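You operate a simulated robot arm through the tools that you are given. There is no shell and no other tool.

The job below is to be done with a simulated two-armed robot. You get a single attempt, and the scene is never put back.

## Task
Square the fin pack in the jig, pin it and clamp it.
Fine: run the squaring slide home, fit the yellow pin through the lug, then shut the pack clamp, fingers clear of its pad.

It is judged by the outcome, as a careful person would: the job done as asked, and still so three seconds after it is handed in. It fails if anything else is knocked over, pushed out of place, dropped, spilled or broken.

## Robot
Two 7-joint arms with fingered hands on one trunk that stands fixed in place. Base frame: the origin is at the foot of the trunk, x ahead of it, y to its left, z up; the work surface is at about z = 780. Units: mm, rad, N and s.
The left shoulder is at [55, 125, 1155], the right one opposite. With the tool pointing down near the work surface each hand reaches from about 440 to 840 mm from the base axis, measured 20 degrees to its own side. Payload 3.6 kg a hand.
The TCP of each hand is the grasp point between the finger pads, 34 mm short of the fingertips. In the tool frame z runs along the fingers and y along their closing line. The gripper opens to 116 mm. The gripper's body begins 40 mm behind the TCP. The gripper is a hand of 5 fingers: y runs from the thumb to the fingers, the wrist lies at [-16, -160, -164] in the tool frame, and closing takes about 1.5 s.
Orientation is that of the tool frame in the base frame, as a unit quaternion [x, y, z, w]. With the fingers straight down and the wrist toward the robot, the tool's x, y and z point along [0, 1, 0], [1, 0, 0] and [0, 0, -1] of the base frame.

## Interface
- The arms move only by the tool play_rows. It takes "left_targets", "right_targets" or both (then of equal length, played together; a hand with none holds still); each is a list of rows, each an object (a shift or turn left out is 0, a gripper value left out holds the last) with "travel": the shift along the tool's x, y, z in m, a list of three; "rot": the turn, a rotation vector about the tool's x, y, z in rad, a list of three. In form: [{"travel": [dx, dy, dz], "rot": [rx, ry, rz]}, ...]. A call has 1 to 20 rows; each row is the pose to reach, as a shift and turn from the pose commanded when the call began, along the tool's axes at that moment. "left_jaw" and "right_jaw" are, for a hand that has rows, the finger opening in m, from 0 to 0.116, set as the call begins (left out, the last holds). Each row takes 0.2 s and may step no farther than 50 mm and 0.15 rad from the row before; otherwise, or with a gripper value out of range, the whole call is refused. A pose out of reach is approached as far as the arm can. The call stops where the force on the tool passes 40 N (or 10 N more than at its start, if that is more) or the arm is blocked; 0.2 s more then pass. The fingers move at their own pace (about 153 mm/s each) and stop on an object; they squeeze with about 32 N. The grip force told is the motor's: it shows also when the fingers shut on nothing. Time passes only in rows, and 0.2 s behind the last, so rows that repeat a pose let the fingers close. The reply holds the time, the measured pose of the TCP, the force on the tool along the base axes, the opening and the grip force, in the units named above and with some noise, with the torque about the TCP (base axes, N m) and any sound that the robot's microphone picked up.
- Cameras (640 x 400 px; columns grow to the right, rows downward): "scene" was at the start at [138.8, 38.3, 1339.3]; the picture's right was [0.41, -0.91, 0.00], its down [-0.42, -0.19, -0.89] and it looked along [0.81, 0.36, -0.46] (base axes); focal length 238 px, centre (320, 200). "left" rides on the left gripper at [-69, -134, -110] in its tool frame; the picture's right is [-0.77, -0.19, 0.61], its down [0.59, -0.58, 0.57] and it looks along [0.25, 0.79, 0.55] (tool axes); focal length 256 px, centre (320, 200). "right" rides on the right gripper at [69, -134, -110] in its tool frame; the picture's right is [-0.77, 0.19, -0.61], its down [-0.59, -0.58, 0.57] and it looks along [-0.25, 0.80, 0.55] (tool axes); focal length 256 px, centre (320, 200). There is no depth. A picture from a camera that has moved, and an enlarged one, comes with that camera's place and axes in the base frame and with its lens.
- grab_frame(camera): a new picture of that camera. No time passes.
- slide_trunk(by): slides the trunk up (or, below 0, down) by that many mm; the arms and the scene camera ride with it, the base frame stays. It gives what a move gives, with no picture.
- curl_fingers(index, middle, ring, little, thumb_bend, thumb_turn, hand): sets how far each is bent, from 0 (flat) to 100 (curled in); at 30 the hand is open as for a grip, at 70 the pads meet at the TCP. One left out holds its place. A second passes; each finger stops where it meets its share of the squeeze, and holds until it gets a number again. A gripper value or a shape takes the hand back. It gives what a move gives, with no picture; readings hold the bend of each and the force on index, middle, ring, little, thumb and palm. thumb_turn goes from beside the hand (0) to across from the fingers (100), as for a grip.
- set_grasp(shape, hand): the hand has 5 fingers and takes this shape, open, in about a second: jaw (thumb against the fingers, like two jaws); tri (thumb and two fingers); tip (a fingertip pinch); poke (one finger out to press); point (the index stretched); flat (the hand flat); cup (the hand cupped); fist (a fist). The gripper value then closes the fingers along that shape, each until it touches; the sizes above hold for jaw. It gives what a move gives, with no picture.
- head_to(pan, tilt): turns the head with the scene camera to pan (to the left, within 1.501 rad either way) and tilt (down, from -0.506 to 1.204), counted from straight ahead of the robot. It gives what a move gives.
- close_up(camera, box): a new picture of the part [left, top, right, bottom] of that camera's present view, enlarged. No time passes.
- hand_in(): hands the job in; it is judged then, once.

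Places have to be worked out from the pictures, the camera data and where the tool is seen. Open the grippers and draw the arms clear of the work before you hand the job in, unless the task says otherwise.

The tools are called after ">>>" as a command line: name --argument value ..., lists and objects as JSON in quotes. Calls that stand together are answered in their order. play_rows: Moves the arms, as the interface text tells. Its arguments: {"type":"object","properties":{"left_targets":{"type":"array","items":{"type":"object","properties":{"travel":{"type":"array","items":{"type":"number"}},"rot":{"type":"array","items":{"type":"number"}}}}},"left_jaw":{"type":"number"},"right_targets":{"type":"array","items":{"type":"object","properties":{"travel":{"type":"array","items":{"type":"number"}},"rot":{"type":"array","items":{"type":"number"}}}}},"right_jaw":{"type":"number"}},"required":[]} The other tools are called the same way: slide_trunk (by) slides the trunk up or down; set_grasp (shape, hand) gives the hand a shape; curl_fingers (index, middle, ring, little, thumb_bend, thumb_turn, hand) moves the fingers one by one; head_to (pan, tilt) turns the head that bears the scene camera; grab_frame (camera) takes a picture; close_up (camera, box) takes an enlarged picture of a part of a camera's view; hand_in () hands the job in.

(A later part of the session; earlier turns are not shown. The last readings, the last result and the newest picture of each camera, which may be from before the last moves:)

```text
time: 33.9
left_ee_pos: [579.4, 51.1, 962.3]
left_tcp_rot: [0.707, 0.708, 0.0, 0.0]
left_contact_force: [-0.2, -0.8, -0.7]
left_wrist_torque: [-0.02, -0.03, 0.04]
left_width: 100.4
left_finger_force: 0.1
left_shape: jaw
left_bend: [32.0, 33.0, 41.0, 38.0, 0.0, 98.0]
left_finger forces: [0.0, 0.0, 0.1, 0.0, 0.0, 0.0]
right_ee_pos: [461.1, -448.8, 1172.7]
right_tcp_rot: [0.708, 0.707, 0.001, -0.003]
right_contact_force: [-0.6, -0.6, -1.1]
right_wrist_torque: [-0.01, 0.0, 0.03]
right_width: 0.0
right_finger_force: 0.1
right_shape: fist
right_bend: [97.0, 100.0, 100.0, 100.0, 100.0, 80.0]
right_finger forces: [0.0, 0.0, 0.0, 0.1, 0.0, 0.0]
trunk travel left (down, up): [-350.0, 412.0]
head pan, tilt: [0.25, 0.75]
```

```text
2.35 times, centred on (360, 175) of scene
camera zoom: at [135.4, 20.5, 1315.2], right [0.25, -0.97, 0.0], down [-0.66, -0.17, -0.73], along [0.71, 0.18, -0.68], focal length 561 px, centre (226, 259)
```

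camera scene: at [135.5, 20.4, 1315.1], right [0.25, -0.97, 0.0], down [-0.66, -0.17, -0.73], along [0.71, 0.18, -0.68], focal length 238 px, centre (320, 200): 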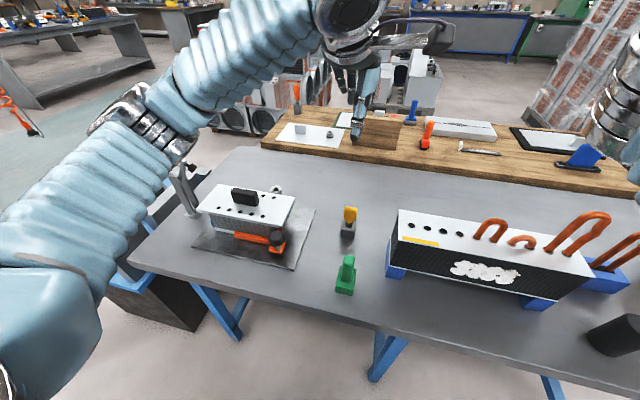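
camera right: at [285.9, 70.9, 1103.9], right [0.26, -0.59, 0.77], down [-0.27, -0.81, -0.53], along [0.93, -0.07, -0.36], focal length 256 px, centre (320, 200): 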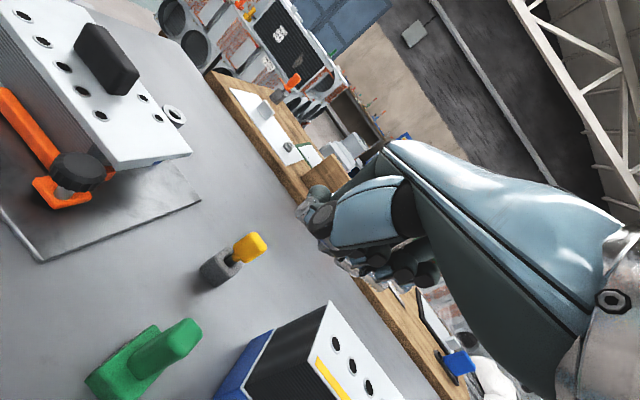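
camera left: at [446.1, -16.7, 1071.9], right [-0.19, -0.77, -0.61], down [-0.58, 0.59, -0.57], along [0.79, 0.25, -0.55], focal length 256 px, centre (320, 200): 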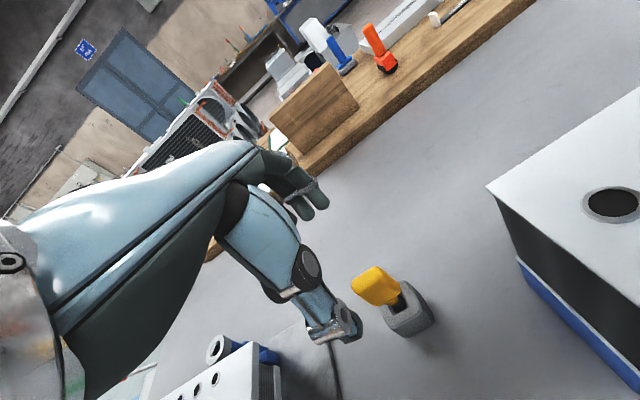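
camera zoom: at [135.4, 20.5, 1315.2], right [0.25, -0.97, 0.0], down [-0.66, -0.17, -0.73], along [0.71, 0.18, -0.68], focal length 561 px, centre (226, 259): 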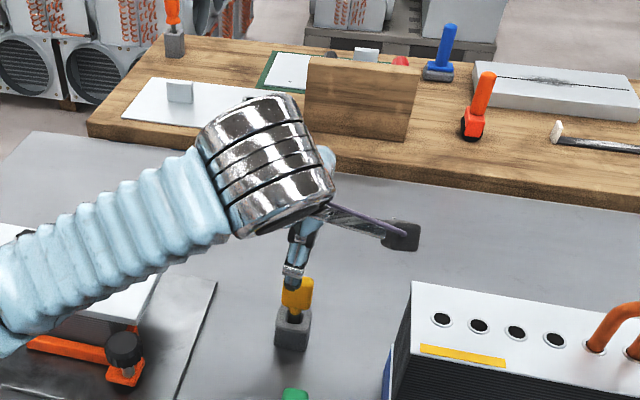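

Projection of my estimated pin position matches the picture within ~2 mm. I descend to TCP z≈868 with the fingers straddling the head.

>>> play_rows --left_targets '[{"travel": [0, 0.001, 0.03]}, {"travel": [0, 0.001, 0.06]}, {"travel": [0, 0.001, 0.08]}, {"travel": [0, 0.001, 0.094]}, {"travel": [0, 0.001, 0.094]}]'

>>> close_up --camera "left" --box '[220, 150, 420, 350]'

>>> close_up --camera "scene" --box '[310, 160, 400, 250]'

```text
time: 35.1
left_ee_pos: [579.8, 52.4, 868.8]
left_tcp_rot: [0.707, 0.707, 0.0, 0.0]
left_contact_force: [1.3, -0.4, 0.3]
left_wrist_torque: [0.02, -0.05, -0.01]
left_width: 100.0
left_finger_force: 0.1
left_shape: jaw
left_bend: [32.0, 33.0, 41.0, 38.0, 0.0, 98.0]
left_finger forces: [0.0, 0.0, 0.1, 0.0, 0.1, 0.0]
right_ee_pos: [461.5, -450.5, 1170.8]
right_tcp_rot: [0.707, 0.707, 0.001, -0.003]
right_contact_force: [1.3, 0.3, 0.3]
right_wrist_torque: [0.0, -0.01, -0.02]
right_width: 0.2
right_finger_force: 0.1
right_shape: fist
right_bend: [97.0, 100.0, 100.0, 100.0, 100.0, 80.0]
right_finger forces: [0.0, 0.0, 0.1, 0.0, 0.1, 0.1]
trunk travel left (down, up): [-350.0, 412.0]
head pan, tilt: [0.25, 0.75]
```

```text
2.00 times, centred on (320, 250) of left
camera zoom: at [446.5, -16.9, 978.9], right [-0.19, -0.77, -0.61], down [-0.58, 0.59, -0.57], along [0.79, 0.25, -0.55], focal length 512 px, centre (320, 100)
```

zoom: 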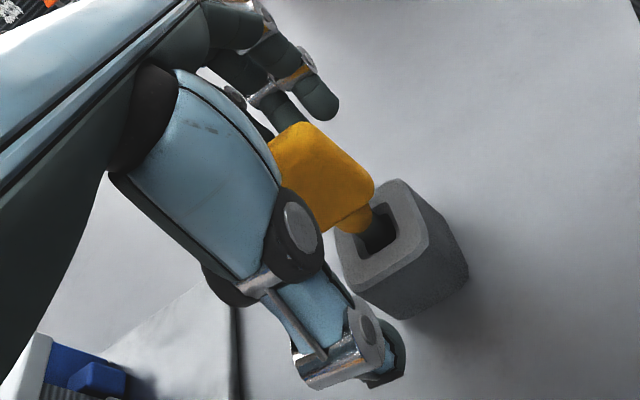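

```text
4.44 times, centred on (355, 205) of scene
camera zoom: at [135.5, 20.5, 1315.1], right [0.25, -0.97, 0.0], down [-0.66, -0.17, -0.73], along [0.71, 0.18, -0.68], focal length 1060 px, centre (164, 178)
```

zoom: 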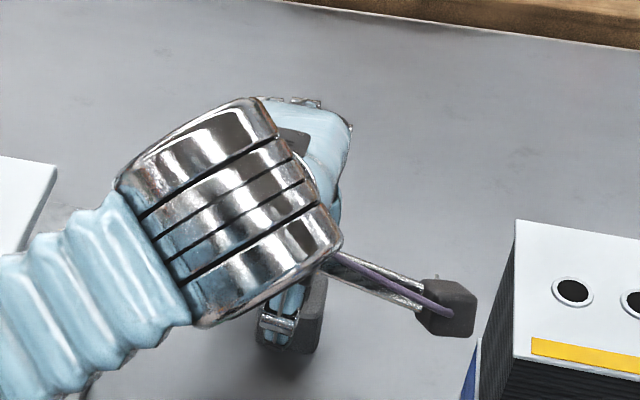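

The head sits centred between thumb and fingers, tips above the holder. I close the hand and wait for the grip.

>>> play_rows --left_targets '[{"travel": [0, 0, 0]}, {"travel": [0, 0, 0]}, {"travel": [0, 0, 0]}, {"travel": [0, 0, 0]}, {"travel": [0, 0, 0]}, {"travel": [0, 0, 0]}, {"travel": [0, 0, 0]}, {"travel": [0, 0, 0]}]' --left_jaw 0.0

>>> close_up --camera "left" --box '[220, 150, 420, 350]'

```text
time: 36.9
left_ee_pos: [581.3, 51.5, 867.9]
left_tcp_rot: [0.706, 0.708, -0.001, -0.001]
left_contact_force: [8.7, 0.0, -2.3]
left_wrist_torque: [0.07, -0.77, 0.0]
left_width: 17.0
left_finger_force: 31.4
left_shape: jaw
left_bend: [64.0, 65.0, 70.0, 71.0, 70.0, 100.0]
left_finger forces: [21.2, 12.8, 0.0, 0.0, 24.5, 0.0]
right_ee_pos: [462.6, -448.6, 1170.0]
right_tcp_rot: [0.708, 0.707, 0.0, -0.003]
right_contact_force: [0.1, 0.3, -0.2]
right_wrist_torque: [0.0, 0.0, 0.02]
right_width: 0.0
right_finger_force: 0.1
right_shape: fist
right_bend: [97.0, 100.0, 100.0, 100.0, 100.0, 80.0]
right_finger forces: [0.1, 0.0, 0.1, 0.0, 0.1, 0.0]
trunk travel left (down, up): [-350.0, 412.0]
head pan, tilt: [0.25, 0.75]
```

```text
2.00 times, centred on (320, 250) of left
camera zoom: at [447.8, -16.8, 978.6], right [-0.19, -0.77, -0.61], down [-0.58, 0.59, -0.56], along [0.79, 0.25, -0.56], focal length 512 px, centre (320, 100)
```

zoom: 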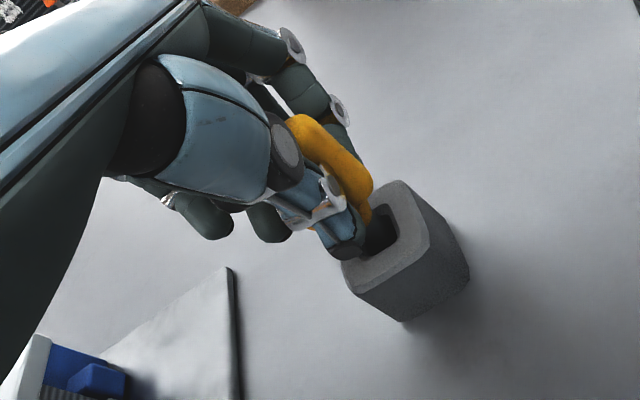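

Pin head is gripped by thumb, index and middle (~31 N), with an 8.7 N side load in +x. I nudge the hand +x by 2 mm to relieve it before lifting.

>>> play_rows --left_targets '[{"travel": [0, 0.001, 0]}, {"travel": [0, 0.002, 0]}, {"travel": [0, 0.002, 0]}]'

```text
time: 37.7
left_ee_pos: [581.7, 51.8, 867.4]
left_tcp_rot: [0.706, 0.708, -0.001, 0.0]
left_contact_force: [6.8, 0.4, -2.6]
left_wrist_torque: [0.04, -0.58, 0.03]
left_width: 16.9
left_finger_force: 31.9
left_shape: jaw
left_bend: [64.0, 65.0, 70.0, 71.0, 70.0, 100.0]
left_finger forces: [19.7, 11.8, 0.0, 0.0, 24.0, 0.0]
right_ee_pos: [463.0, -450.0, 1171.1]
right_tcp_rot: [0.708, 0.706, 0.001, -0.003]
right_contact_force: [-0.3, -0.1, 0.3]
right_wrist_torque: [-0.02, -0.03, 0.03]
right_width: 0.0
right_finger_force: 0.0
right_shape: fist
right_bend: [97.0, 100.0, 100.0, 100.0, 100.0, 80.0]
right_finger forces: [0.0, 0.0, 0.0, 0.1, 0.0, 0.1]
trunk travel left (down, up): [-350.0, 412.0]
head pan, tilt: [0.25, 0.75]
```

Side load is falling (6.8 N). I move another 4 mm in +x.

>>> play_rows --left_targets '[{"travel": [0, 0.001, 0]}, {"travel": [0, 0.002, 0]}, {"travel": [0, 0.003, 0]}, {"travel": [0, 0.004, 0]}, {"travel": [0, 0.004, 0]}]'

>>> close_up --camera "left" --box '[260, 180, 420, 320]'

```text
time: 38.9
left_ee_pos: [585.7, 51.0, 868.3]
left_tcp_rot: [0.706, 0.708, -0.001, 0.0]
left_contact_force: [1.4, 0.3, -4.2]
left_wrist_torque: [0.03, -0.3, 0.02]
left_width: 16.6
left_finger_force: 31.7
left_shape: jaw
left_bend: [65.0, 65.0, 70.0, 71.0, 70.0, 100.0]
left_finger forces: [17.2, 10.0, 0.0, 0.1, 26.4, 0.1]
right_ee_pos: [461.4, -449.1, 1171.9]
right_tcp_rot: [0.707, 0.707, 0.001, -0.002]
right_contact_force: [-0.6, -0.7, -0.2]
right_wrist_torque: [0.0, 0.01, -0.02]
right_width: 0.1
right_finger_force: 0.0
right_shape: fist
right_bend: [97.0, 100.0, 100.0, 100.0, 100.0, 80.0]
right_finger forces: [0.1, 0.1, 0.1, 0.0, 0.0, 0.0]
trunk travel left (down, up): [-350.0, 412.0]
head pan, tilt: [0.25, 0.75]
```

```text
2.86 times, centred on (340, 250) of left
camera zoom: at [452.4, -17.5, 978.7], right [-0.19, -0.77, -0.61], down [-0.58, 0.59, -0.56], along [0.79, 0.25, -0.56], focal length 731 px, centre (263, 57)
```

zoom: 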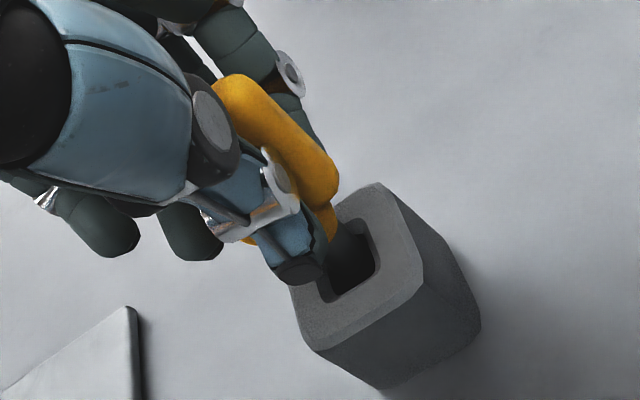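

Side load is now ~1 N. I lift slowly and check the holder stays on the bench.

>>> play_rows --left_targets '[{"travel": [0, 0, -0.006]}, {"travel": [0, 0, -0.014]}, {"travel": [0, 0, -0.024]}, {"travel": [0, 0, -0.034]}, {"travel": [0, 0, -0.045]}]'

>>> grab_frame --camera "left"

>>> close_up --camera "scene" --box '[310, 150, 400, 250]'

```text
time: 40.1
left_ee_pos: [587.1, 51.9, 914.5]
left_tcp_rot: [0.707, 0.707, 0.0, 0.0]
left_contact_force: [-0.5, -0.1, 0.2]
left_wrist_torque: [-0.01, -0.01, 0.01]
left_width: 15.8
left_finger_force: 32.1
left_shape: jaw
left_bend: [66.0, 66.0, 70.0, 71.0, 70.0, 100.0]
left_finger forces: [16.6, 9.6, 0.0, 0.1, 26.1, 0.0]
right_ee_pos: [461.7, -449.8, 1171.8]
right_tcp_rot: [0.707, 0.707, 0.001, -0.002]
right_contact_force: [0.5, 0.4, 0.4]
right_wrist_torque: [0.01, -0.02, 0.0]
right_width: 0.1
right_finger_force: 0.1
right_shape: fist
right_bend: [97.0, 100.0, 100.0, 100.0, 100.0, 80.0]
right_finger forces: [0.0, 0.0, 0.1, 0.0, 0.0, 0.1]
trunk travel left (down, up): [-350.0, 412.0]
head pan, tilt: [0.25, 0.75]
```

```text
taken
camera left: at [452.9, -16.8, 1024.4], right [-0.19, -0.77, -0.61], down [-0.58, 0.59, -0.56], along [0.79, 0.25, -0.55], focal length 256 px, centre (320, 200)
```

left: 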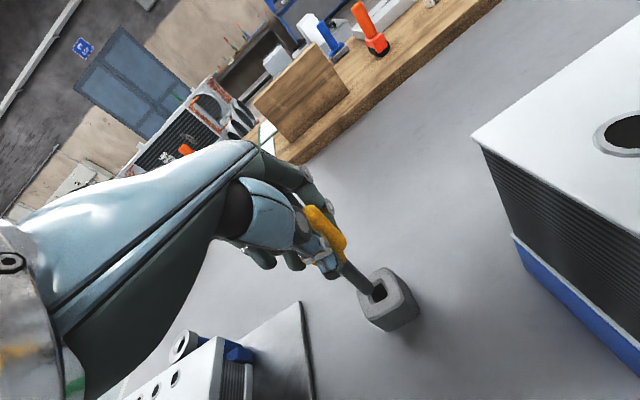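

```text
4.00 times, centred on (355, 200) of scene
camera zoom: at [135.4, 20.3, 1315.1], right [0.25, -0.97, 0.0], down [-0.66, -0.17, -0.73], along [0.71, 0.18, -0.68], focal length 954 px, centre (180, 200)
```

zoom: 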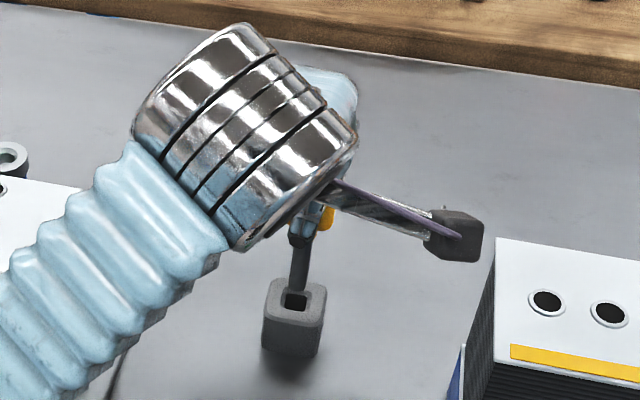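

The pin is coming out and the holder hasn't moved. I raise it to z≈1000, above the jig heights.

>>> play_rows --left_targets '[{"travel": [0, 0, -0.03]}, {"travel": [0, 0, -0.06]}, {"travel": [0, 0, -0.09]}, {"travel": [0, 0, -0.09]}]'

>>> close_up --camera "left" --box '[240, 150, 440, 350]'

>>> close_up --camera "scene" --box '[310, 120, 400, 240]'

```text
time: 41.1
left_ee_pos: [584.8, 51.0, 1003.0]
left_tcp_rot: [0.707, 0.707, 0.0, -0.001]
left_contact_force: [0.5, -0.2, -0.1]
left_wrist_torque: [0.0, 0.0, 0.02]
left_width: 15.7
left_finger_force: 32.0
left_shape: jaw
left_bend: [66.0, 66.0, 70.0, 71.0, 70.0, 100.0]
left_finger forces: [16.5, 9.6, 0.0, 0.1, 26.1, 0.1]
right_ee_pos: [461.3, -449.8, 1171.7]
right_tcp_rot: [0.708, 0.706, 0.001, -0.003]
right_contact_force: [0.5, 0.2, 0.1]
right_wrist_torque: [0.01, 0.01, 0.03]
right_width: 0.0
right_finger_force: 0.0
right_shape: fist
right_bend: [97.0, 100.0, 100.0, 100.0, 100.0, 80.0]
right_finger forces: [0.0, 0.0, 0.1, 0.0, 0.1, 0.0]
trunk travel left (down, up): [-350.0, 412.0]
head pan, tilt: [0.25, 0.75]
```

```text
2.00 times, centred on (340, 250) of left
camera zoom: at [452.1, -17.6, 1114.3], right [-0.19, -0.77, -0.61], down [-0.58, 0.59, -0.56], along [0.79, 0.25, -0.55], focal length 512 px, centre (280, 100)
```

zoom: 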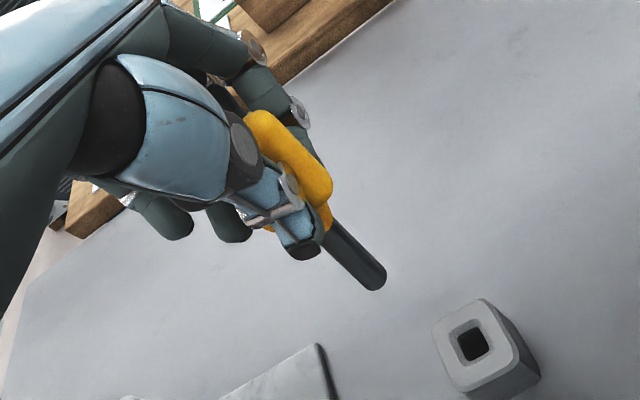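

```text
3.33 times, centred on (355, 180) of scene
camera zoom: at [135.6, 20.7, 1315.1], right [0.25, -0.97, 0.0], down [-0.66, -0.17, -0.73], along [0.71, 0.18, -0.68], focal length 795 px, centre (203, 267)
```

zoom: 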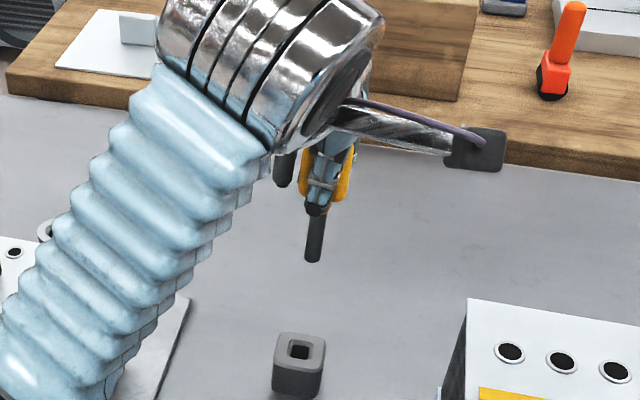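

The pin is held but looks tilted, tip leaning toward the robot. I zoom in strongly from both cameras to measure its axis.

>>> close_up --camera "left" --box '[300, 200, 400, 300]'

>>> close_up --camera "scene" --box '[325, 150, 375, 205]'

```text
4.00 times, centred on (350, 250) of left
camera zoom: at [452.1, -17.6, 1114.3], right [-0.19, -0.77, -0.61], down [-0.58, 0.59, -0.56], along [0.79, 0.25, -0.55], focal length 1024 px, centre (200, 0)
```

zoom: 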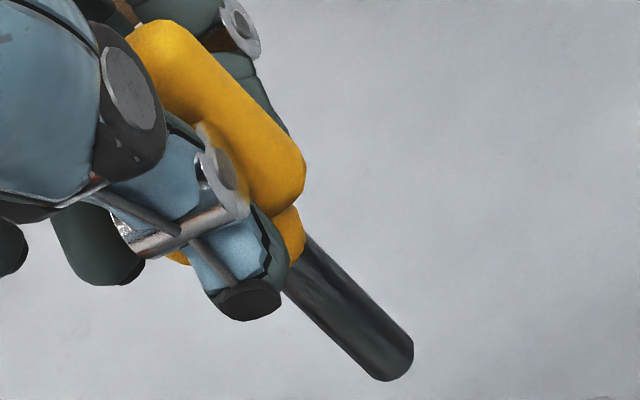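

```text
7.27 times, centred on (350, 178) of scene
camera zoom: at [135.6, 20.7, 1315.1], right [0.25, -0.97, 0.0], down [-0.66, -0.17, -0.73], along [0.71, 0.18, -0.68], focal length 1734 px, centre (102, 364)
```

zoom: 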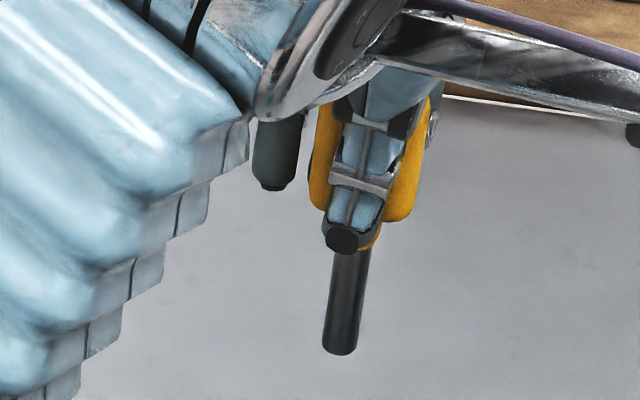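

From the two views the pin axis leans about 0.24 rad in the x–z plane (tip toward the robot). I pitch the left hand by -0.2 rad about its x axis to bring the pin upright and re-measure.

>>> play_rows --left_targets '[{"travel": [0, 0, -0.005], "rot": [-0.07, 0, 0]}, {"travel": [0, 0, -0.01], "rot": [-0.14, 0, 0]}, {"travel": [0, 0, -0.01], "rot": [-0.2, 0, 0]}, {"travel": [0, 0, -0.01], "rot": [-0.2, 0, 0]}]'

>>> close_up --camera "left" --box '[300, 200, 400, 300]'

>>> close_up --camera "scene" --box '[325, 140, 375, 195]'

```text
time: 42.1
left_ee_pos: [586.7, 51.6, 1014.3]
left_tcp_rot: [0.703, 0.704, 0.071, 0.071]
left_contact_force: [-0.3, -0.2, -1.1]
left_wrist_torque: [0.01, 0.06, -0.02]
left_width: 16.0
left_finger_force: 32.0
left_shape: jaw
left_bend: [66.0, 66.0, 70.0, 71.0, 70.0, 100.0]
left_finger forces: [16.6, 9.7, 0.0, 0.0, 26.0, 0.0]
right_ee_pos: [461.7, -450.2, 1172.0]
right_tcp_rot: [0.708, 0.707, 0.001, -0.002]
right_contact_force: [0.4, -0.5, 0.2]
right_wrist_torque: [-0.02, 0.01, 0.03]
right_width: 0.0
right_finger_force: 0.1
right_shape: fist
right_bend: [97.0, 100.0, 100.0, 100.0, 100.0, 80.0]
right_finger forces: [0.1, 0.0, 0.1, 0.0, 0.1, 0.0]
trunk travel left (down, up): [-350.0, 412.0]
head pan, tilt: [0.25, 0.75]
```

```text
4.00 times, centred on (350, 250) of left
camera zoom: at [433.4, -17.2, 1095.8], right [-0.06, -0.77, -0.64], down [-0.45, 0.59, -0.67], along [0.89, 0.25, -0.38], focal length 1024 px, centre (200, 0)
```

zoom: 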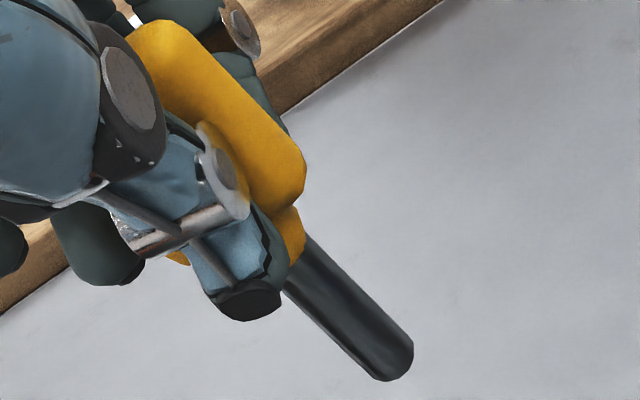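

```text
7.27 times, centred on (350, 168) of scene
camera zoom: at [135.6, 20.4, 1315.1], right [0.25, -0.97, 0.0], down [-0.66, -0.17, -0.73], along [0.71, 0.18, -0.68], focal length 1734 px, centre (102, 436)
```

zoom: 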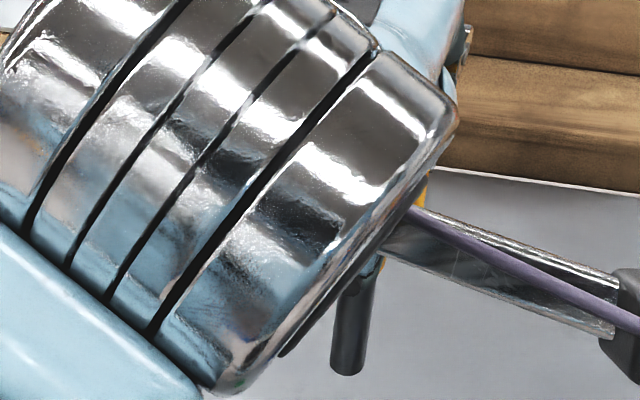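

Combining views, the pin in the tool frame leans 0.24 rad with its tip about (-2, -11, 80) mm from the TCP. With total pitch -0.24 the tip will sit ~8 mm ahead (+x) and 80 mm below the TCP, so I carry it to TCP (608, 275, ~1012) above the lug.

>>> play_rows --left_targets '[{"travel": [0.037, 0.0035, 0.0], "rot": [-0.01, 0, 0]}, {"travel": [0.075, 0.007, 0.001], "rot": [-0.02, 0, 0]}, {"travel": [0.112, 0.01, 0.003], "rot": [-0.03, 0, 0]}, {"travel": [0.149, 0.014, 0.005], "rot": [-0.04, 0, 0]}, {"travel": [0.186, 0.0175, 0.007], "rot": [-0.04, 0, 0]}, {"travel": [0.2235, 0.0207, 0.0083], "rot": [-0.04, 0, 0]}, {"travel": [0.2235, 0.0207, 0.0083], "rot": [-0.04, 0, 0]}]'

>>> grab_frame --camera "scene"

>>> close_up --camera "left" --box '[280, 180, 480, 380]'

```text
time: 43.7
left_ee_pos: [606.6, 274.8, 1010.3]
left_tcp_rot: [0.702, 0.702, 0.085, 0.085]
left_contact_force: [0.9, -0.3, -0.2]
left_wrist_torque: [0.02, 0.05, -0.04]
left_width: 15.9
left_finger_force: 32.4
left_shape: jaw
left_bend: [66.0, 66.0, 70.0, 71.0, 70.0, 100.0]
left_finger forces: [16.3, 9.6, 0.0, 0.0, 25.8, 0.1]
right_ee_pos: [461.9, -450.7, 1171.3]
right_tcp_rot: [0.708, 0.706, 0.001, -0.003]
right_contact_force: [-0.5, 0.1, -0.2]
right_wrist_torque: [0.02, 0.0, 0.0]
right_width: 0.0
right_finger_force: 0.0
right_shape: fist
right_bend: [97.0, 100.0, 100.0, 100.0, 100.0, 80.0]
right_finger forces: [0.1, 0.0, 0.0, 0.0, 0.1, 0.0]
trunk travel left (down, up): [-350.0, 412.0]
head pan, tilt: [0.25, 0.75]
```

```text
taken
camera scene: at [135.6, 20.2, 1315.1], right [0.25, -0.97, 0.0], down [-0.66, -0.17, -0.73], along [0.71, 0.18, -0.68], focal length 238 px, centre (320, 200)
```

scene: 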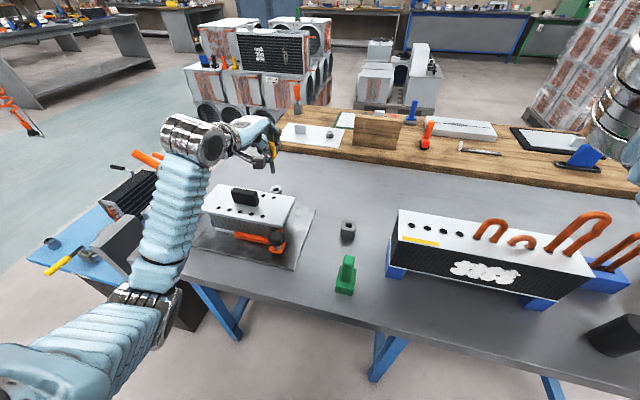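

```text
2.00 times, centred on (380, 280) of left
camera zoom: at [451.0, 205.4, 1085.8], right [-0.04, -0.77, -0.64], down [-0.43, 0.59, -0.69], along [0.9, 0.25, -0.35], focal length 512 px, centre (200, 40)
```

zoom: 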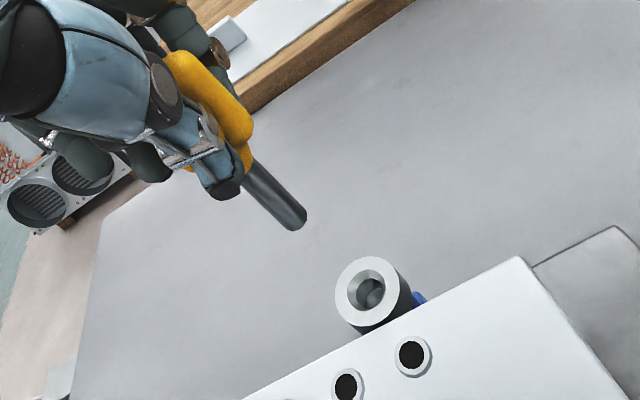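

The left-camera view puts the lug ring at about (618, 275, 866), matching earlier. I compare with a scene close-up of pin and ring.

>>> close_up --camera "scene" --box '[240, 130, 310, 210]'

>>> close_up --camera "left" --box '[370, 270, 450, 350]'

```text
5.00 times, centred on (275, 170) of scene
camera zoom: at [135.6, 20.2, 1315.1], right [0.25, -0.97, 0.0], down [-0.66, -0.17, -0.73], along [0.71, 0.18, -0.68], focal length 1192 px, centre (545, 350)
```

zoom: 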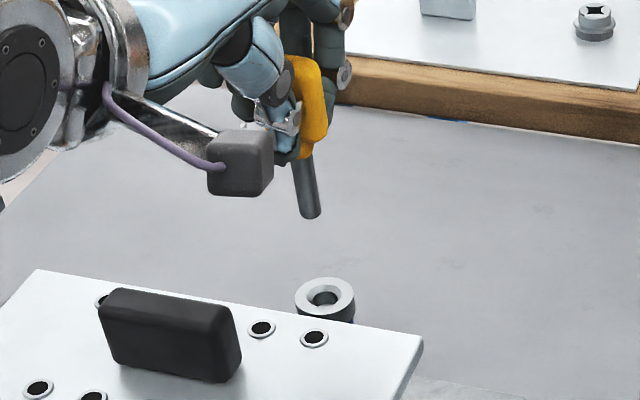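

```text
5.00 times, centred on (410, 310) of left
camera zoom: at [451.0, 205.4, 1085.8], right [-0.04, -0.77, -0.64], down [-0.43, 0.59, -0.69], along [0.9, 0.25, -0.35], focal length 1280 px, centre (-130, -350)
```

zoom: 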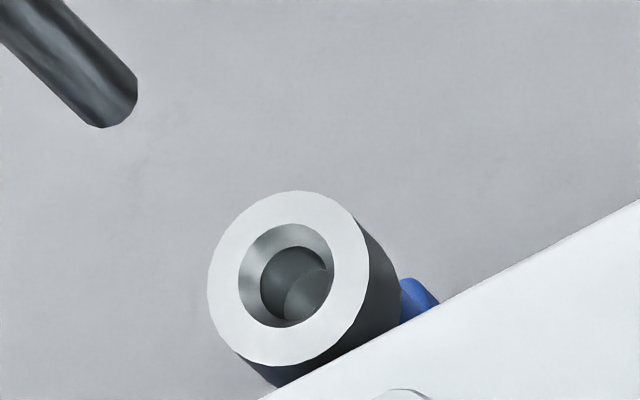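

Lowering the tip straight down projects onto the ring within ~1 mm in the scene view and ~4 mm in the left view. I lower until the tip is ~10 mm above the ring and recheck there, where parallax is small.

>>> play_rows --left_targets '[{"travel": [0.0, -0.003, 0.014]}, {"travel": [0.001, -0.006, 0.028]}, {"travel": [0.001, -0.009, 0.042]}, {"travel": [0.001, -0.0105, 0.051]}, {"travel": [0.001, -0.0105, 0.051]}]'

>>> close_up --camera "scene" --box '[245, 155, 305, 205]'

>>> close_up --camera "left" --box '[320, 210, 440, 330]'

```text
time: 44.9
left_ee_pos: [609.9, 275.9, 957.9]
left_tcp_rot: [0.701, 0.703, 0.084, 0.085]
left_contact_force: [0.2, -0.6, -0.2]
left_wrist_torque: [0.03, 0.03, 0.02]
left_width: 15.7
left_finger_force: 32.1
left_shape: jaw
left_bend: [66.0, 66.0, 70.0, 71.0, 70.0, 100.0]
left_finger forces: [16.3, 9.5, 0.0, 0.0, 25.8, 0.1]
right_ee_pos: [461.9, -448.6, 1171.3]
right_tcp_rot: [0.708, 0.707, 0.002, -0.003]
right_contact_force: [0.1, 0.0, -0.7]
right_wrist_torque: [-0.04, 0.01, -0.02]
right_width: 0.0
right_finger_force: 0.1
right_shape: fist
right_bend: [97.0, 100.0, 100.0, 100.0, 100.0, 80.0]
right_finger forces: [0.0, 0.1, 0.0, 0.0, 0.0, 0.0]
trunk travel left (down, up): [-350.0, 412.0]
head pan, tilt: [0.25, 0.75]
```

```text
8.00 times, centred on (275, 180) of scene
camera zoom: at [135.5, 20.7, 1315.1], right [0.25, -0.97, 0.0], down [-0.66, -0.17, -0.73], along [0.71, 0.18, -0.68], focal length 1908 px, centre (680, 360)
```

zoom: 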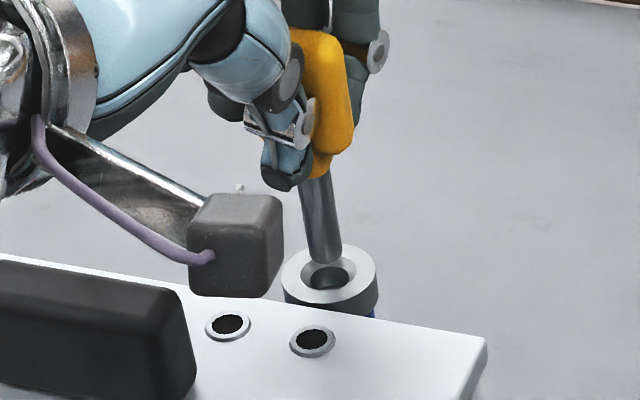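

```text
3.33 times, centred on (380, 270) of left
camera zoom: at [453.9, 206.6, 1033.2], right [-0.04, -0.77, -0.64], down [-0.43, 0.59, -0.69], along [0.9, 0.25, -0.35], focal length 853 px, centre (120, -33)
```

zoom: 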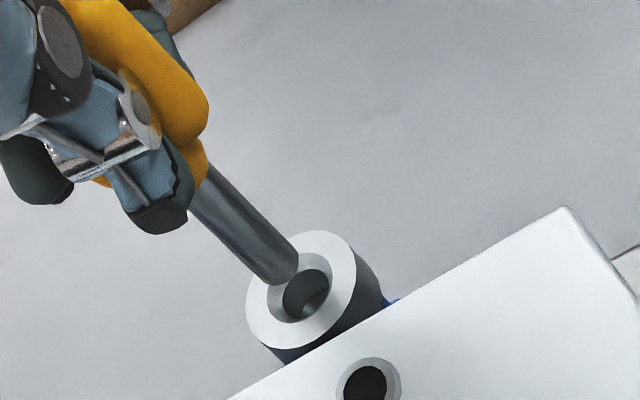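

Both views now agree the tip is within ~1–2 mm of the ring centre and upright, about 11 mm above it. I shift (+1.3, +0.9) mm and lower about 10 mm gently.

>>> play_rows --left_targets '[{"travel": [0.0009, 0.001, 0.0005]}, {"travel": [0.0009, 0.0006, 0.0031]}, {"travel": [0.0009, -0.0002, 0.0061]}, {"travel": [0.0009, -0.0011, 0.01]}, {"travel": [0.0009, -0.0011, 0.01]}]'

>>> close_up --camera "scene" --box '[245, 155, 305, 205]'

>>> close_up --camera "left" --box '[340, 220, 420, 300]'

```text
time: 46.1
left_ee_pos: [611.9, 275.7, 948.0]
left_tcp_rot: [0.702, 0.702, 0.084, 0.084]
left_contact_force: [0.7, 0.8, -0.7]
left_wrist_torque: [0.01, -0.02, -0.04]
left_width: 15.6
left_finger_force: 32.2
left_shape: jaw
left_bend: [66.0, 66.0, 70.0, 71.0, 70.0, 100.0]
left_finger forces: [16.3, 9.6, 0.0, 0.0, 25.8, 0.0]
right_ee_pos: [461.3, -449.5, 1172.2]
right_tcp_rot: [0.708, 0.706, 0.002, -0.003]
right_contact_force: [-0.7, -0.2, 0.3]
right_wrist_torque: [0.02, 0.0, -0.03]
right_width: 0.0
right_finger_force: 0.0
right_shape: fist
right_bend: [97.0, 100.0, 100.0, 100.0, 100.0, 80.0]
right_finger forces: [0.1, 0.0, 0.0, 0.0, 0.1, 0.1]
trunk travel left (down, up): [-350.0, 412.0]
head pan, tilt: [0.25, 0.75]
```

```text
8.00 times, centred on (275, 180) of scene
camera zoom: at [135.5, 20.7, 1315.1], right [0.25, -0.97, 0.0], down [-0.66, -0.17, -0.73], along [0.71, 0.18, -0.68], focal length 1908 px, centre (680, 360)
```

zoom: 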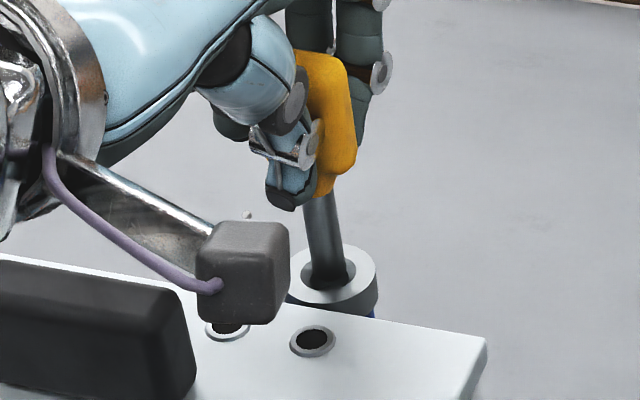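

```text
5.00 times, centred on (380, 260) of left
camera zoom: at [456.0, 207.3, 1023.2], right [-0.04, -0.77, -0.64], down [-0.43, 0.59, -0.69], along [0.9, 0.25, -0.35], focal length 1280 px, centre (20, -100)
```

zoom: 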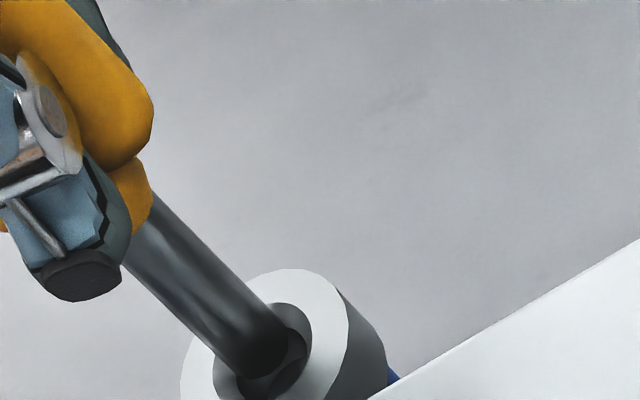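

The tip is at the mouth of the ring, centred. I continue down 8 mm in small rows, watching force.

>>> play_rows --left_targets '[{"travel": [0, -0.0005, 0.002]}, {"travel": [0, -0.001, 0.0039]}, {"travel": [0, -0.0014, 0.0058]}, {"travel": [0, -0.0019, 0.0078]}]'

>>> close_up --camera "scene" --box '[245, 155, 305, 205]'

>>> close_up --camera "left" --box '[340, 220, 420, 300]'

```text
time: 47.1
left_ee_pos: [611.5, 275.5, 939.9]
left_tcp_rot: [0.701, 0.703, 0.085, 0.085]
left_contact_force: [0.1, 0.2, 0.4]
left_wrist_torque: [-0.01, 0.01, 0.03]
left_width: 16.0
left_finger_force: 32.0
left_shape: jaw
left_bend: [66.0, 66.0, 70.0, 71.0, 70.0, 100.0]
left_finger forces: [16.3, 9.5, 0.0, 0.0, 25.7, 0.1]
right_ee_pos: [460.4, -448.8, 1171.7]
right_tcp_rot: [0.708, 0.706, 0.002, -0.003]
right_contact_force: [-0.4, 1.0, 0.5]
right_wrist_torque: [-0.02, 0.02, 0.0]
right_width: 0.0
right_finger_force: 0.1
right_shape: fist
right_bend: [97.0, 100.0, 100.0, 100.0, 100.0, 80.0]
right_finger forces: [0.1, 0.0, 0.0, 0.0, 0.0, 0.0]
trunk travel left (down, up): [-350.0, 412.0]
head pan, tilt: [0.25, 0.75]
```

```text
8.00 times, centred on (275, 180) of scene
camera zoom: at [135.5, 20.7, 1315.1], right [0.25, -0.97, 0.0], down [-0.66, -0.17, -0.73], along [0.71, 0.18, -0.68], focal length 1908 px, centre (680, 360)
```

zoom: 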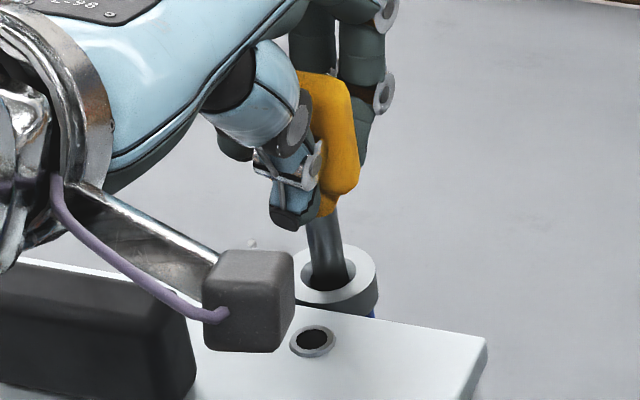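

```text
5.00 times, centred on (380, 260) of left
camera zoom: at [455.6, 207.2, 1014.8], right [-0.04, -0.77, -0.64], down [-0.43, 0.59, -0.69], along [0.9, 0.25, -0.35], focal length 1280 px, centre (20, -100)
```

zoom: 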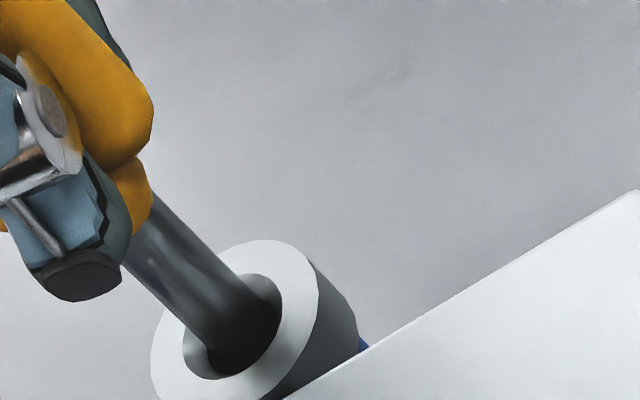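

The pin is entering the hole with no force. I continue lowering 12 mm.

>>> play_rows --left_targets '[{"travel": [0, -0.0005, 0.002]}, {"travel": [0, -0.001, 0.0039]}, {"travel": [0, -0.0014, 0.0058]}, {"travel": [0, -0.0019, 0.0078]}, {"travel": [0, -0.0024, 0.0097]}, {"travel": [0, -0.0029, 0.0117]}]'

>>> close_up --camera "scene" --box '[245, 155, 305, 205]'

>>> close_up --camera "left" --box '[340, 220, 420, 300]'

```text
time: 48.5
left_ee_pos: [610.1, 276.4, 926.3]
left_tcp_rot: [0.702, 0.702, 0.084, 0.085]
left_contact_force: [-0.3, -0.1, -0.9]
left_wrist_torque: [0.02, 0.02, -0.03]
left_width: 15.9
left_finger_force: 31.9
left_shape: jaw
left_bend: [66.0, 66.0, 70.0, 71.0, 70.0, 100.0]
left_finger forces: [16.3, 9.5, 0.0, 0.1, 25.8, 0.0]
right_ee_pos: [461.5, -448.2, 1171.1]
right_tcp_rot: [0.708, 0.706, 0.001, -0.002]
right_contact_force: [0.3, 0.5, 0.6]
right_wrist_torque: [0.0, 0.05, 0.0]
right_width: 0.0
right_finger_force: 0.1
right_shape: fist
right_bend: [97.0, 100.0, 100.0, 100.0, 100.0, 80.0]
right_finger forces: [0.0, 0.0, 0.0, 0.0, 0.0, 0.0]
trunk travel left (down, up): [-350.0, 412.0]
head pan, tilt: [0.25, 0.75]
```

```text
8.00 times, centred on (275, 180) of scene
camera zoom: at [135.5, 20.7, 1315.1], right [0.25, -0.97, 0.0], down [-0.66, -0.17, -0.73], along [0.71, 0.18, -0.68], focal length 1908 px, centre (680, 360)
```

zoom: 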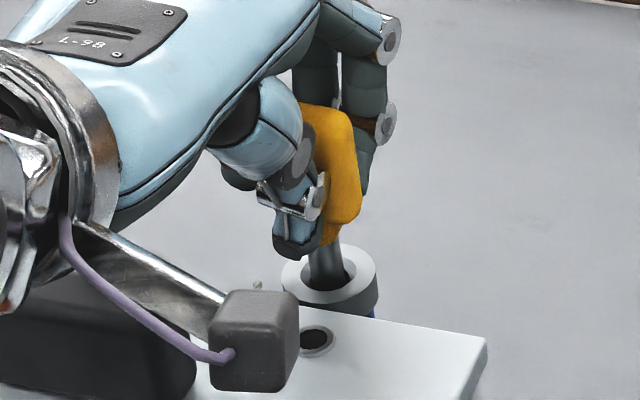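

```text
5.00 times, centred on (380, 260) of left
camera zoom: at [455.0, 207.6, 1002.3], right [-0.04, -0.77, -0.64], down [-0.43, 0.59, -0.69], along [0.9, 0.25, -0.35], focal length 1280 px, centre (20, -100)
```

zoom: 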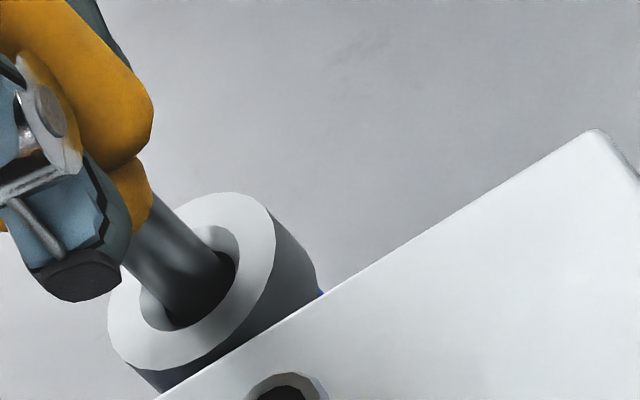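

Pin is passing down freely. I continue another 10 mm; the thumb tip will still be ~13 mm above the plate.

>>> play_rows --left_targets '[{"travel": [0, -0.0005, 0.002]}, {"travel": [0, -0.001, 0.0039]}, {"travel": [0, -0.0014, 0.0058]}, {"travel": [0, -0.0019, 0.0078]}, {"travel": [0, -0.0024, 0.0097]}]'

>>> close_up --camera "scene" --box '[245, 155, 305, 205]'

>>> close_up --camera "left" --box '[320, 210, 420, 300]'

```text
time: 49.7
left_ee_pos: [611.3, 276.3, 916.3]
left_tcp_rot: [0.701, 0.703, 0.085, 0.084]
left_contact_force: [0.1, 0.1, 0.0]
left_wrist_torque: [0.01, -0.01, 0.01]
left_width: 15.8
left_finger_force: 31.9
left_shape: jaw
left_bend: [66.0, 66.0, 70.0, 71.0, 70.0, 100.0]
left_finger forces: [16.3, 9.5, 0.0, 0.1, 25.7, 0.0]
right_ee_pos: [460.0, -449.8, 1171.8]
right_tcp_rot: [0.708, 0.706, 0.002, -0.002]
right_contact_force: [-0.5, -1.0, -0.5]
right_wrist_torque: [-0.01, -0.02, 0.01]
right_width: 0.0
right_finger_force: 0.0
right_shape: fist
right_bend: [97.0, 100.0, 100.0, 100.0, 100.0, 80.0]
right_finger forces: [0.0, 0.1, 0.0, 0.0, 0.1, 0.0]
trunk travel left (down, up): [-350.0, 412.0]
head pan, tilt: [0.25, 0.75]
```

```text
8.00 times, centred on (275, 180) of scene
camera zoom: at [135.5, 20.7, 1315.1], right [0.25, -0.97, 0.0], down [-0.66, -0.17, -0.73], along [0.71, 0.18, -0.68], focal length 1908 px, centre (680, 360)
```

zoom: 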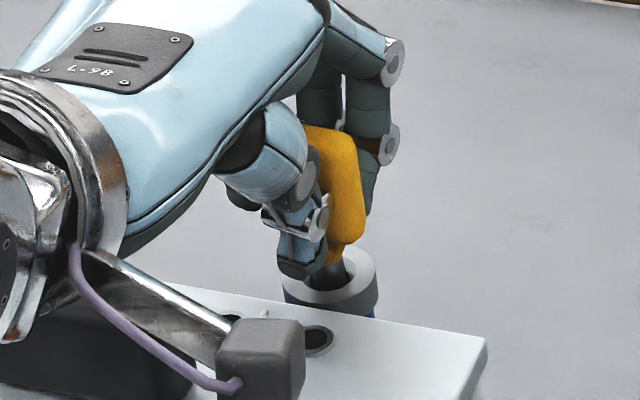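

```text
4.44 times, centred on (370, 255) of left
camera zoom: at [455.1, 207.4, 993.0], right [-0.04, -0.77, -0.64], down [-0.43, 0.59, -0.69], along [0.9, 0.25, -0.35], focal length 1138 px, centre (98, -44)
```

zoom: 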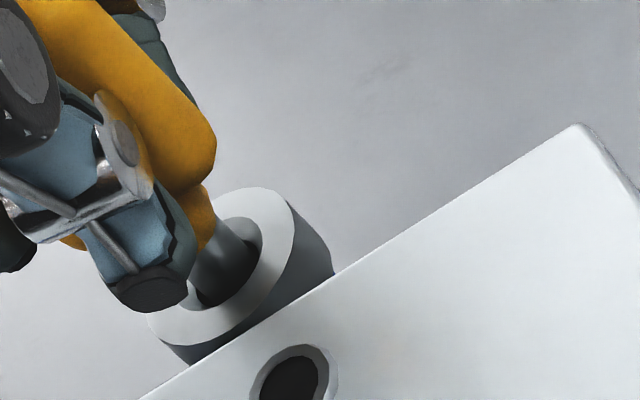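

Still free; collar is just about at the ring mouth. I lower 6 mm more in 2 mm rows.

>>> play_rows --left_targets '[{"travel": [0, -0.0005, 0.002]}, {"travel": [0, -0.001, 0.0039]}, {"travel": [0, -0.0014, 0.0058]}]'

>>> close_up --camera "scene" --box '[245, 155, 305, 205]'

>>> close_up --camera "left" --box '[320, 200, 420, 290]'

```text
time: 50.5
left_ee_pos: [611.1, 275.2, 912.0]
left_tcp_rot: [0.702, 0.702, 0.085, 0.084]
left_contact_force: [-0.1, 0.2, 3.7]
left_wrist_torque: [0.01, -0.02, 0.0]
left_width: 16.0
left_finger_force: 32.0
left_shape: jaw
left_bend: [66.0, 66.0, 70.0, 71.0, 70.0, 100.0]
left_finger forces: [16.3, 9.8, 0.1, 0.0, 26.1, 0.0]
right_ee_pos: [460.7, -449.7, 1170.4]
right_tcp_rot: [0.707, 0.707, 0.001, -0.003]
right_contact_force: [-0.5, -0.3, -0.1]
right_wrist_torque: [0.0, -0.02, 0.02]
right_width: 0.0
right_finger_force: 0.1
right_shape: fist
right_bend: [97.0, 100.0, 100.0, 100.0, 100.0, 80.0]
right_finger forces: [0.0, 0.0, 0.1, 0.0, 0.0, 0.0]
trunk travel left (down, up): [-350.0, 412.0]
head pan, tilt: [0.25, 0.75]
```

```text
8.00 times, centred on (275, 180) of scene
camera zoom: at [135.0, 20.6, 1315.2], right [0.25, -0.97, 0.0], down [-0.66, -0.17, -0.73], along [0.71, 0.18, -0.68], focal length 1908 px, centre (680, 360)
```

zoom: 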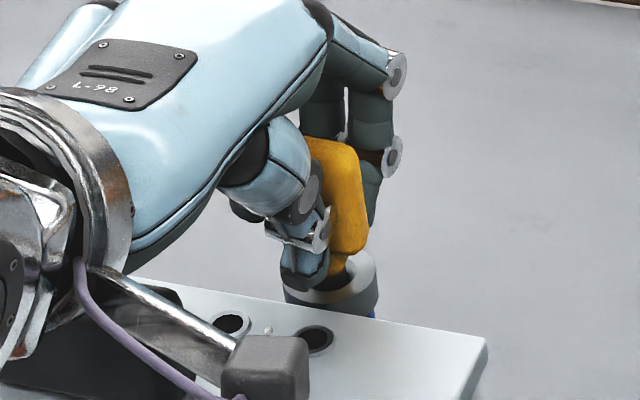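

```text
4.44 times, centred on (370, 245) of left
camera zoom: at [455.0, 207.2, 987.3], right [-0.03, -0.77, -0.64], down [-0.43, 0.59, -0.69], along [0.9, 0.25, -0.35], focal length 1138 px, centre (98, 0)
```

zoom: 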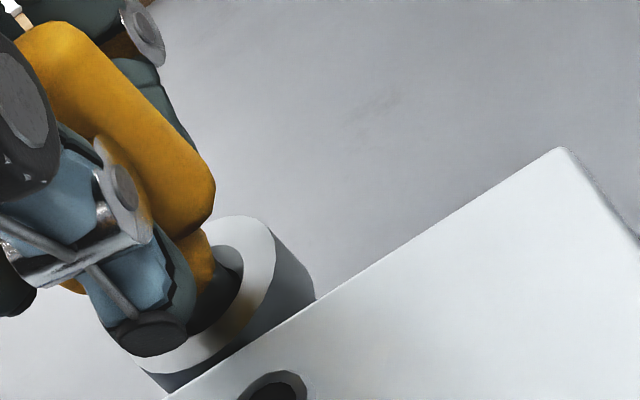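

A 3.7 N upward force appeared: something is starting to seat. I press a little further in 1 mm rows to see whether it goes deeper.

>>> play_rows --left_targets '[{"travel": [0, -0.0002, 0.001]}, {"travel": [0, -0.0005, 0.002]}, {"travel": [0, -0.0007, 0.003]}, {"travel": [0, -0.001, 0.004]}]'

>>> close_up --camera "scene" --box '[255, 165, 295, 200]'

>>> close_up --camera "left" --box '[320, 200, 400, 280]'

```text
time: 51.5
left_ee_pos: [611.1, 276.1, 909.3]
left_tcp_rot: [0.701, 0.702, 0.087, 0.087]
left_contact_force: [0.6, 0.2, 20.7]
left_wrist_torque: [0.02, -0.11, -0.01]
left_width: 16.3
left_finger_force: 32.0
left_shape: jaw
left_bend: [65.0, 66.0, 70.0, 71.0, 70.0, 100.0]
left_finger forces: [18.9, 11.4, 0.0, 0.1, 29.8, 0.1]
right_ee_pos: [459.0, -449.3, 1173.3]
right_tcp_rot: [0.707, 0.707, 0.003, -0.002]
right_contact_force: [-0.7, -0.9, -0.1]
right_wrist_torque: [0.01, 0.0, 0.02]
right_width: 0.0
right_finger_force: 0.1
right_shape: fist
right_bend: [97.0, 100.0, 100.0, 100.0, 100.0, 80.0]
right_finger forces: [0.0, 0.1, 0.0, 0.0, 0.0, 0.1]
trunk travel left (down, up): [-350.0, 412.0]
head pan, tilt: [0.25, 0.75]
```

```text
11.43 times, centred on (275, 182) of scene
camera zoom: at [133.4, 19.8, 1315.6], right [0.25, -0.97, 0.0], down [-0.66, -0.17, -0.73], along [0.71, 0.18, -0.68], focal length 2725 px, centre (834, 400)
```

zoom: 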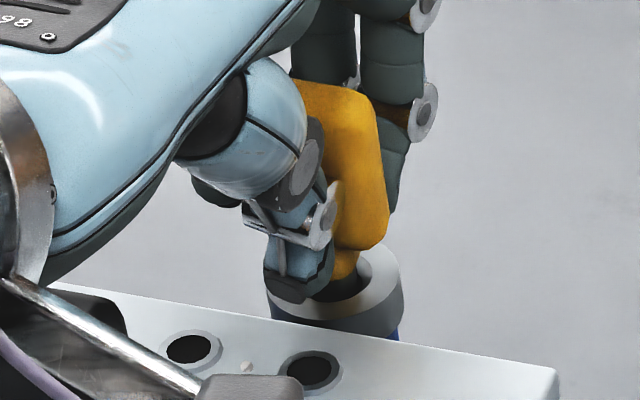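

```text
5.00 times, centred on (360, 240) of left
camera zoom: at [454.4, 207.3, 985.3], right [-0.03, -0.77, -0.64], down [-0.42, 0.59, -0.69], along [0.91, 0.25, -0.34], focal length 1280 px, centre (120, 0)
```

zoom: 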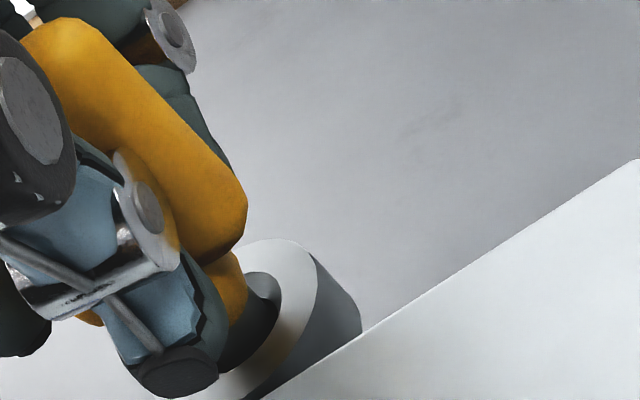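

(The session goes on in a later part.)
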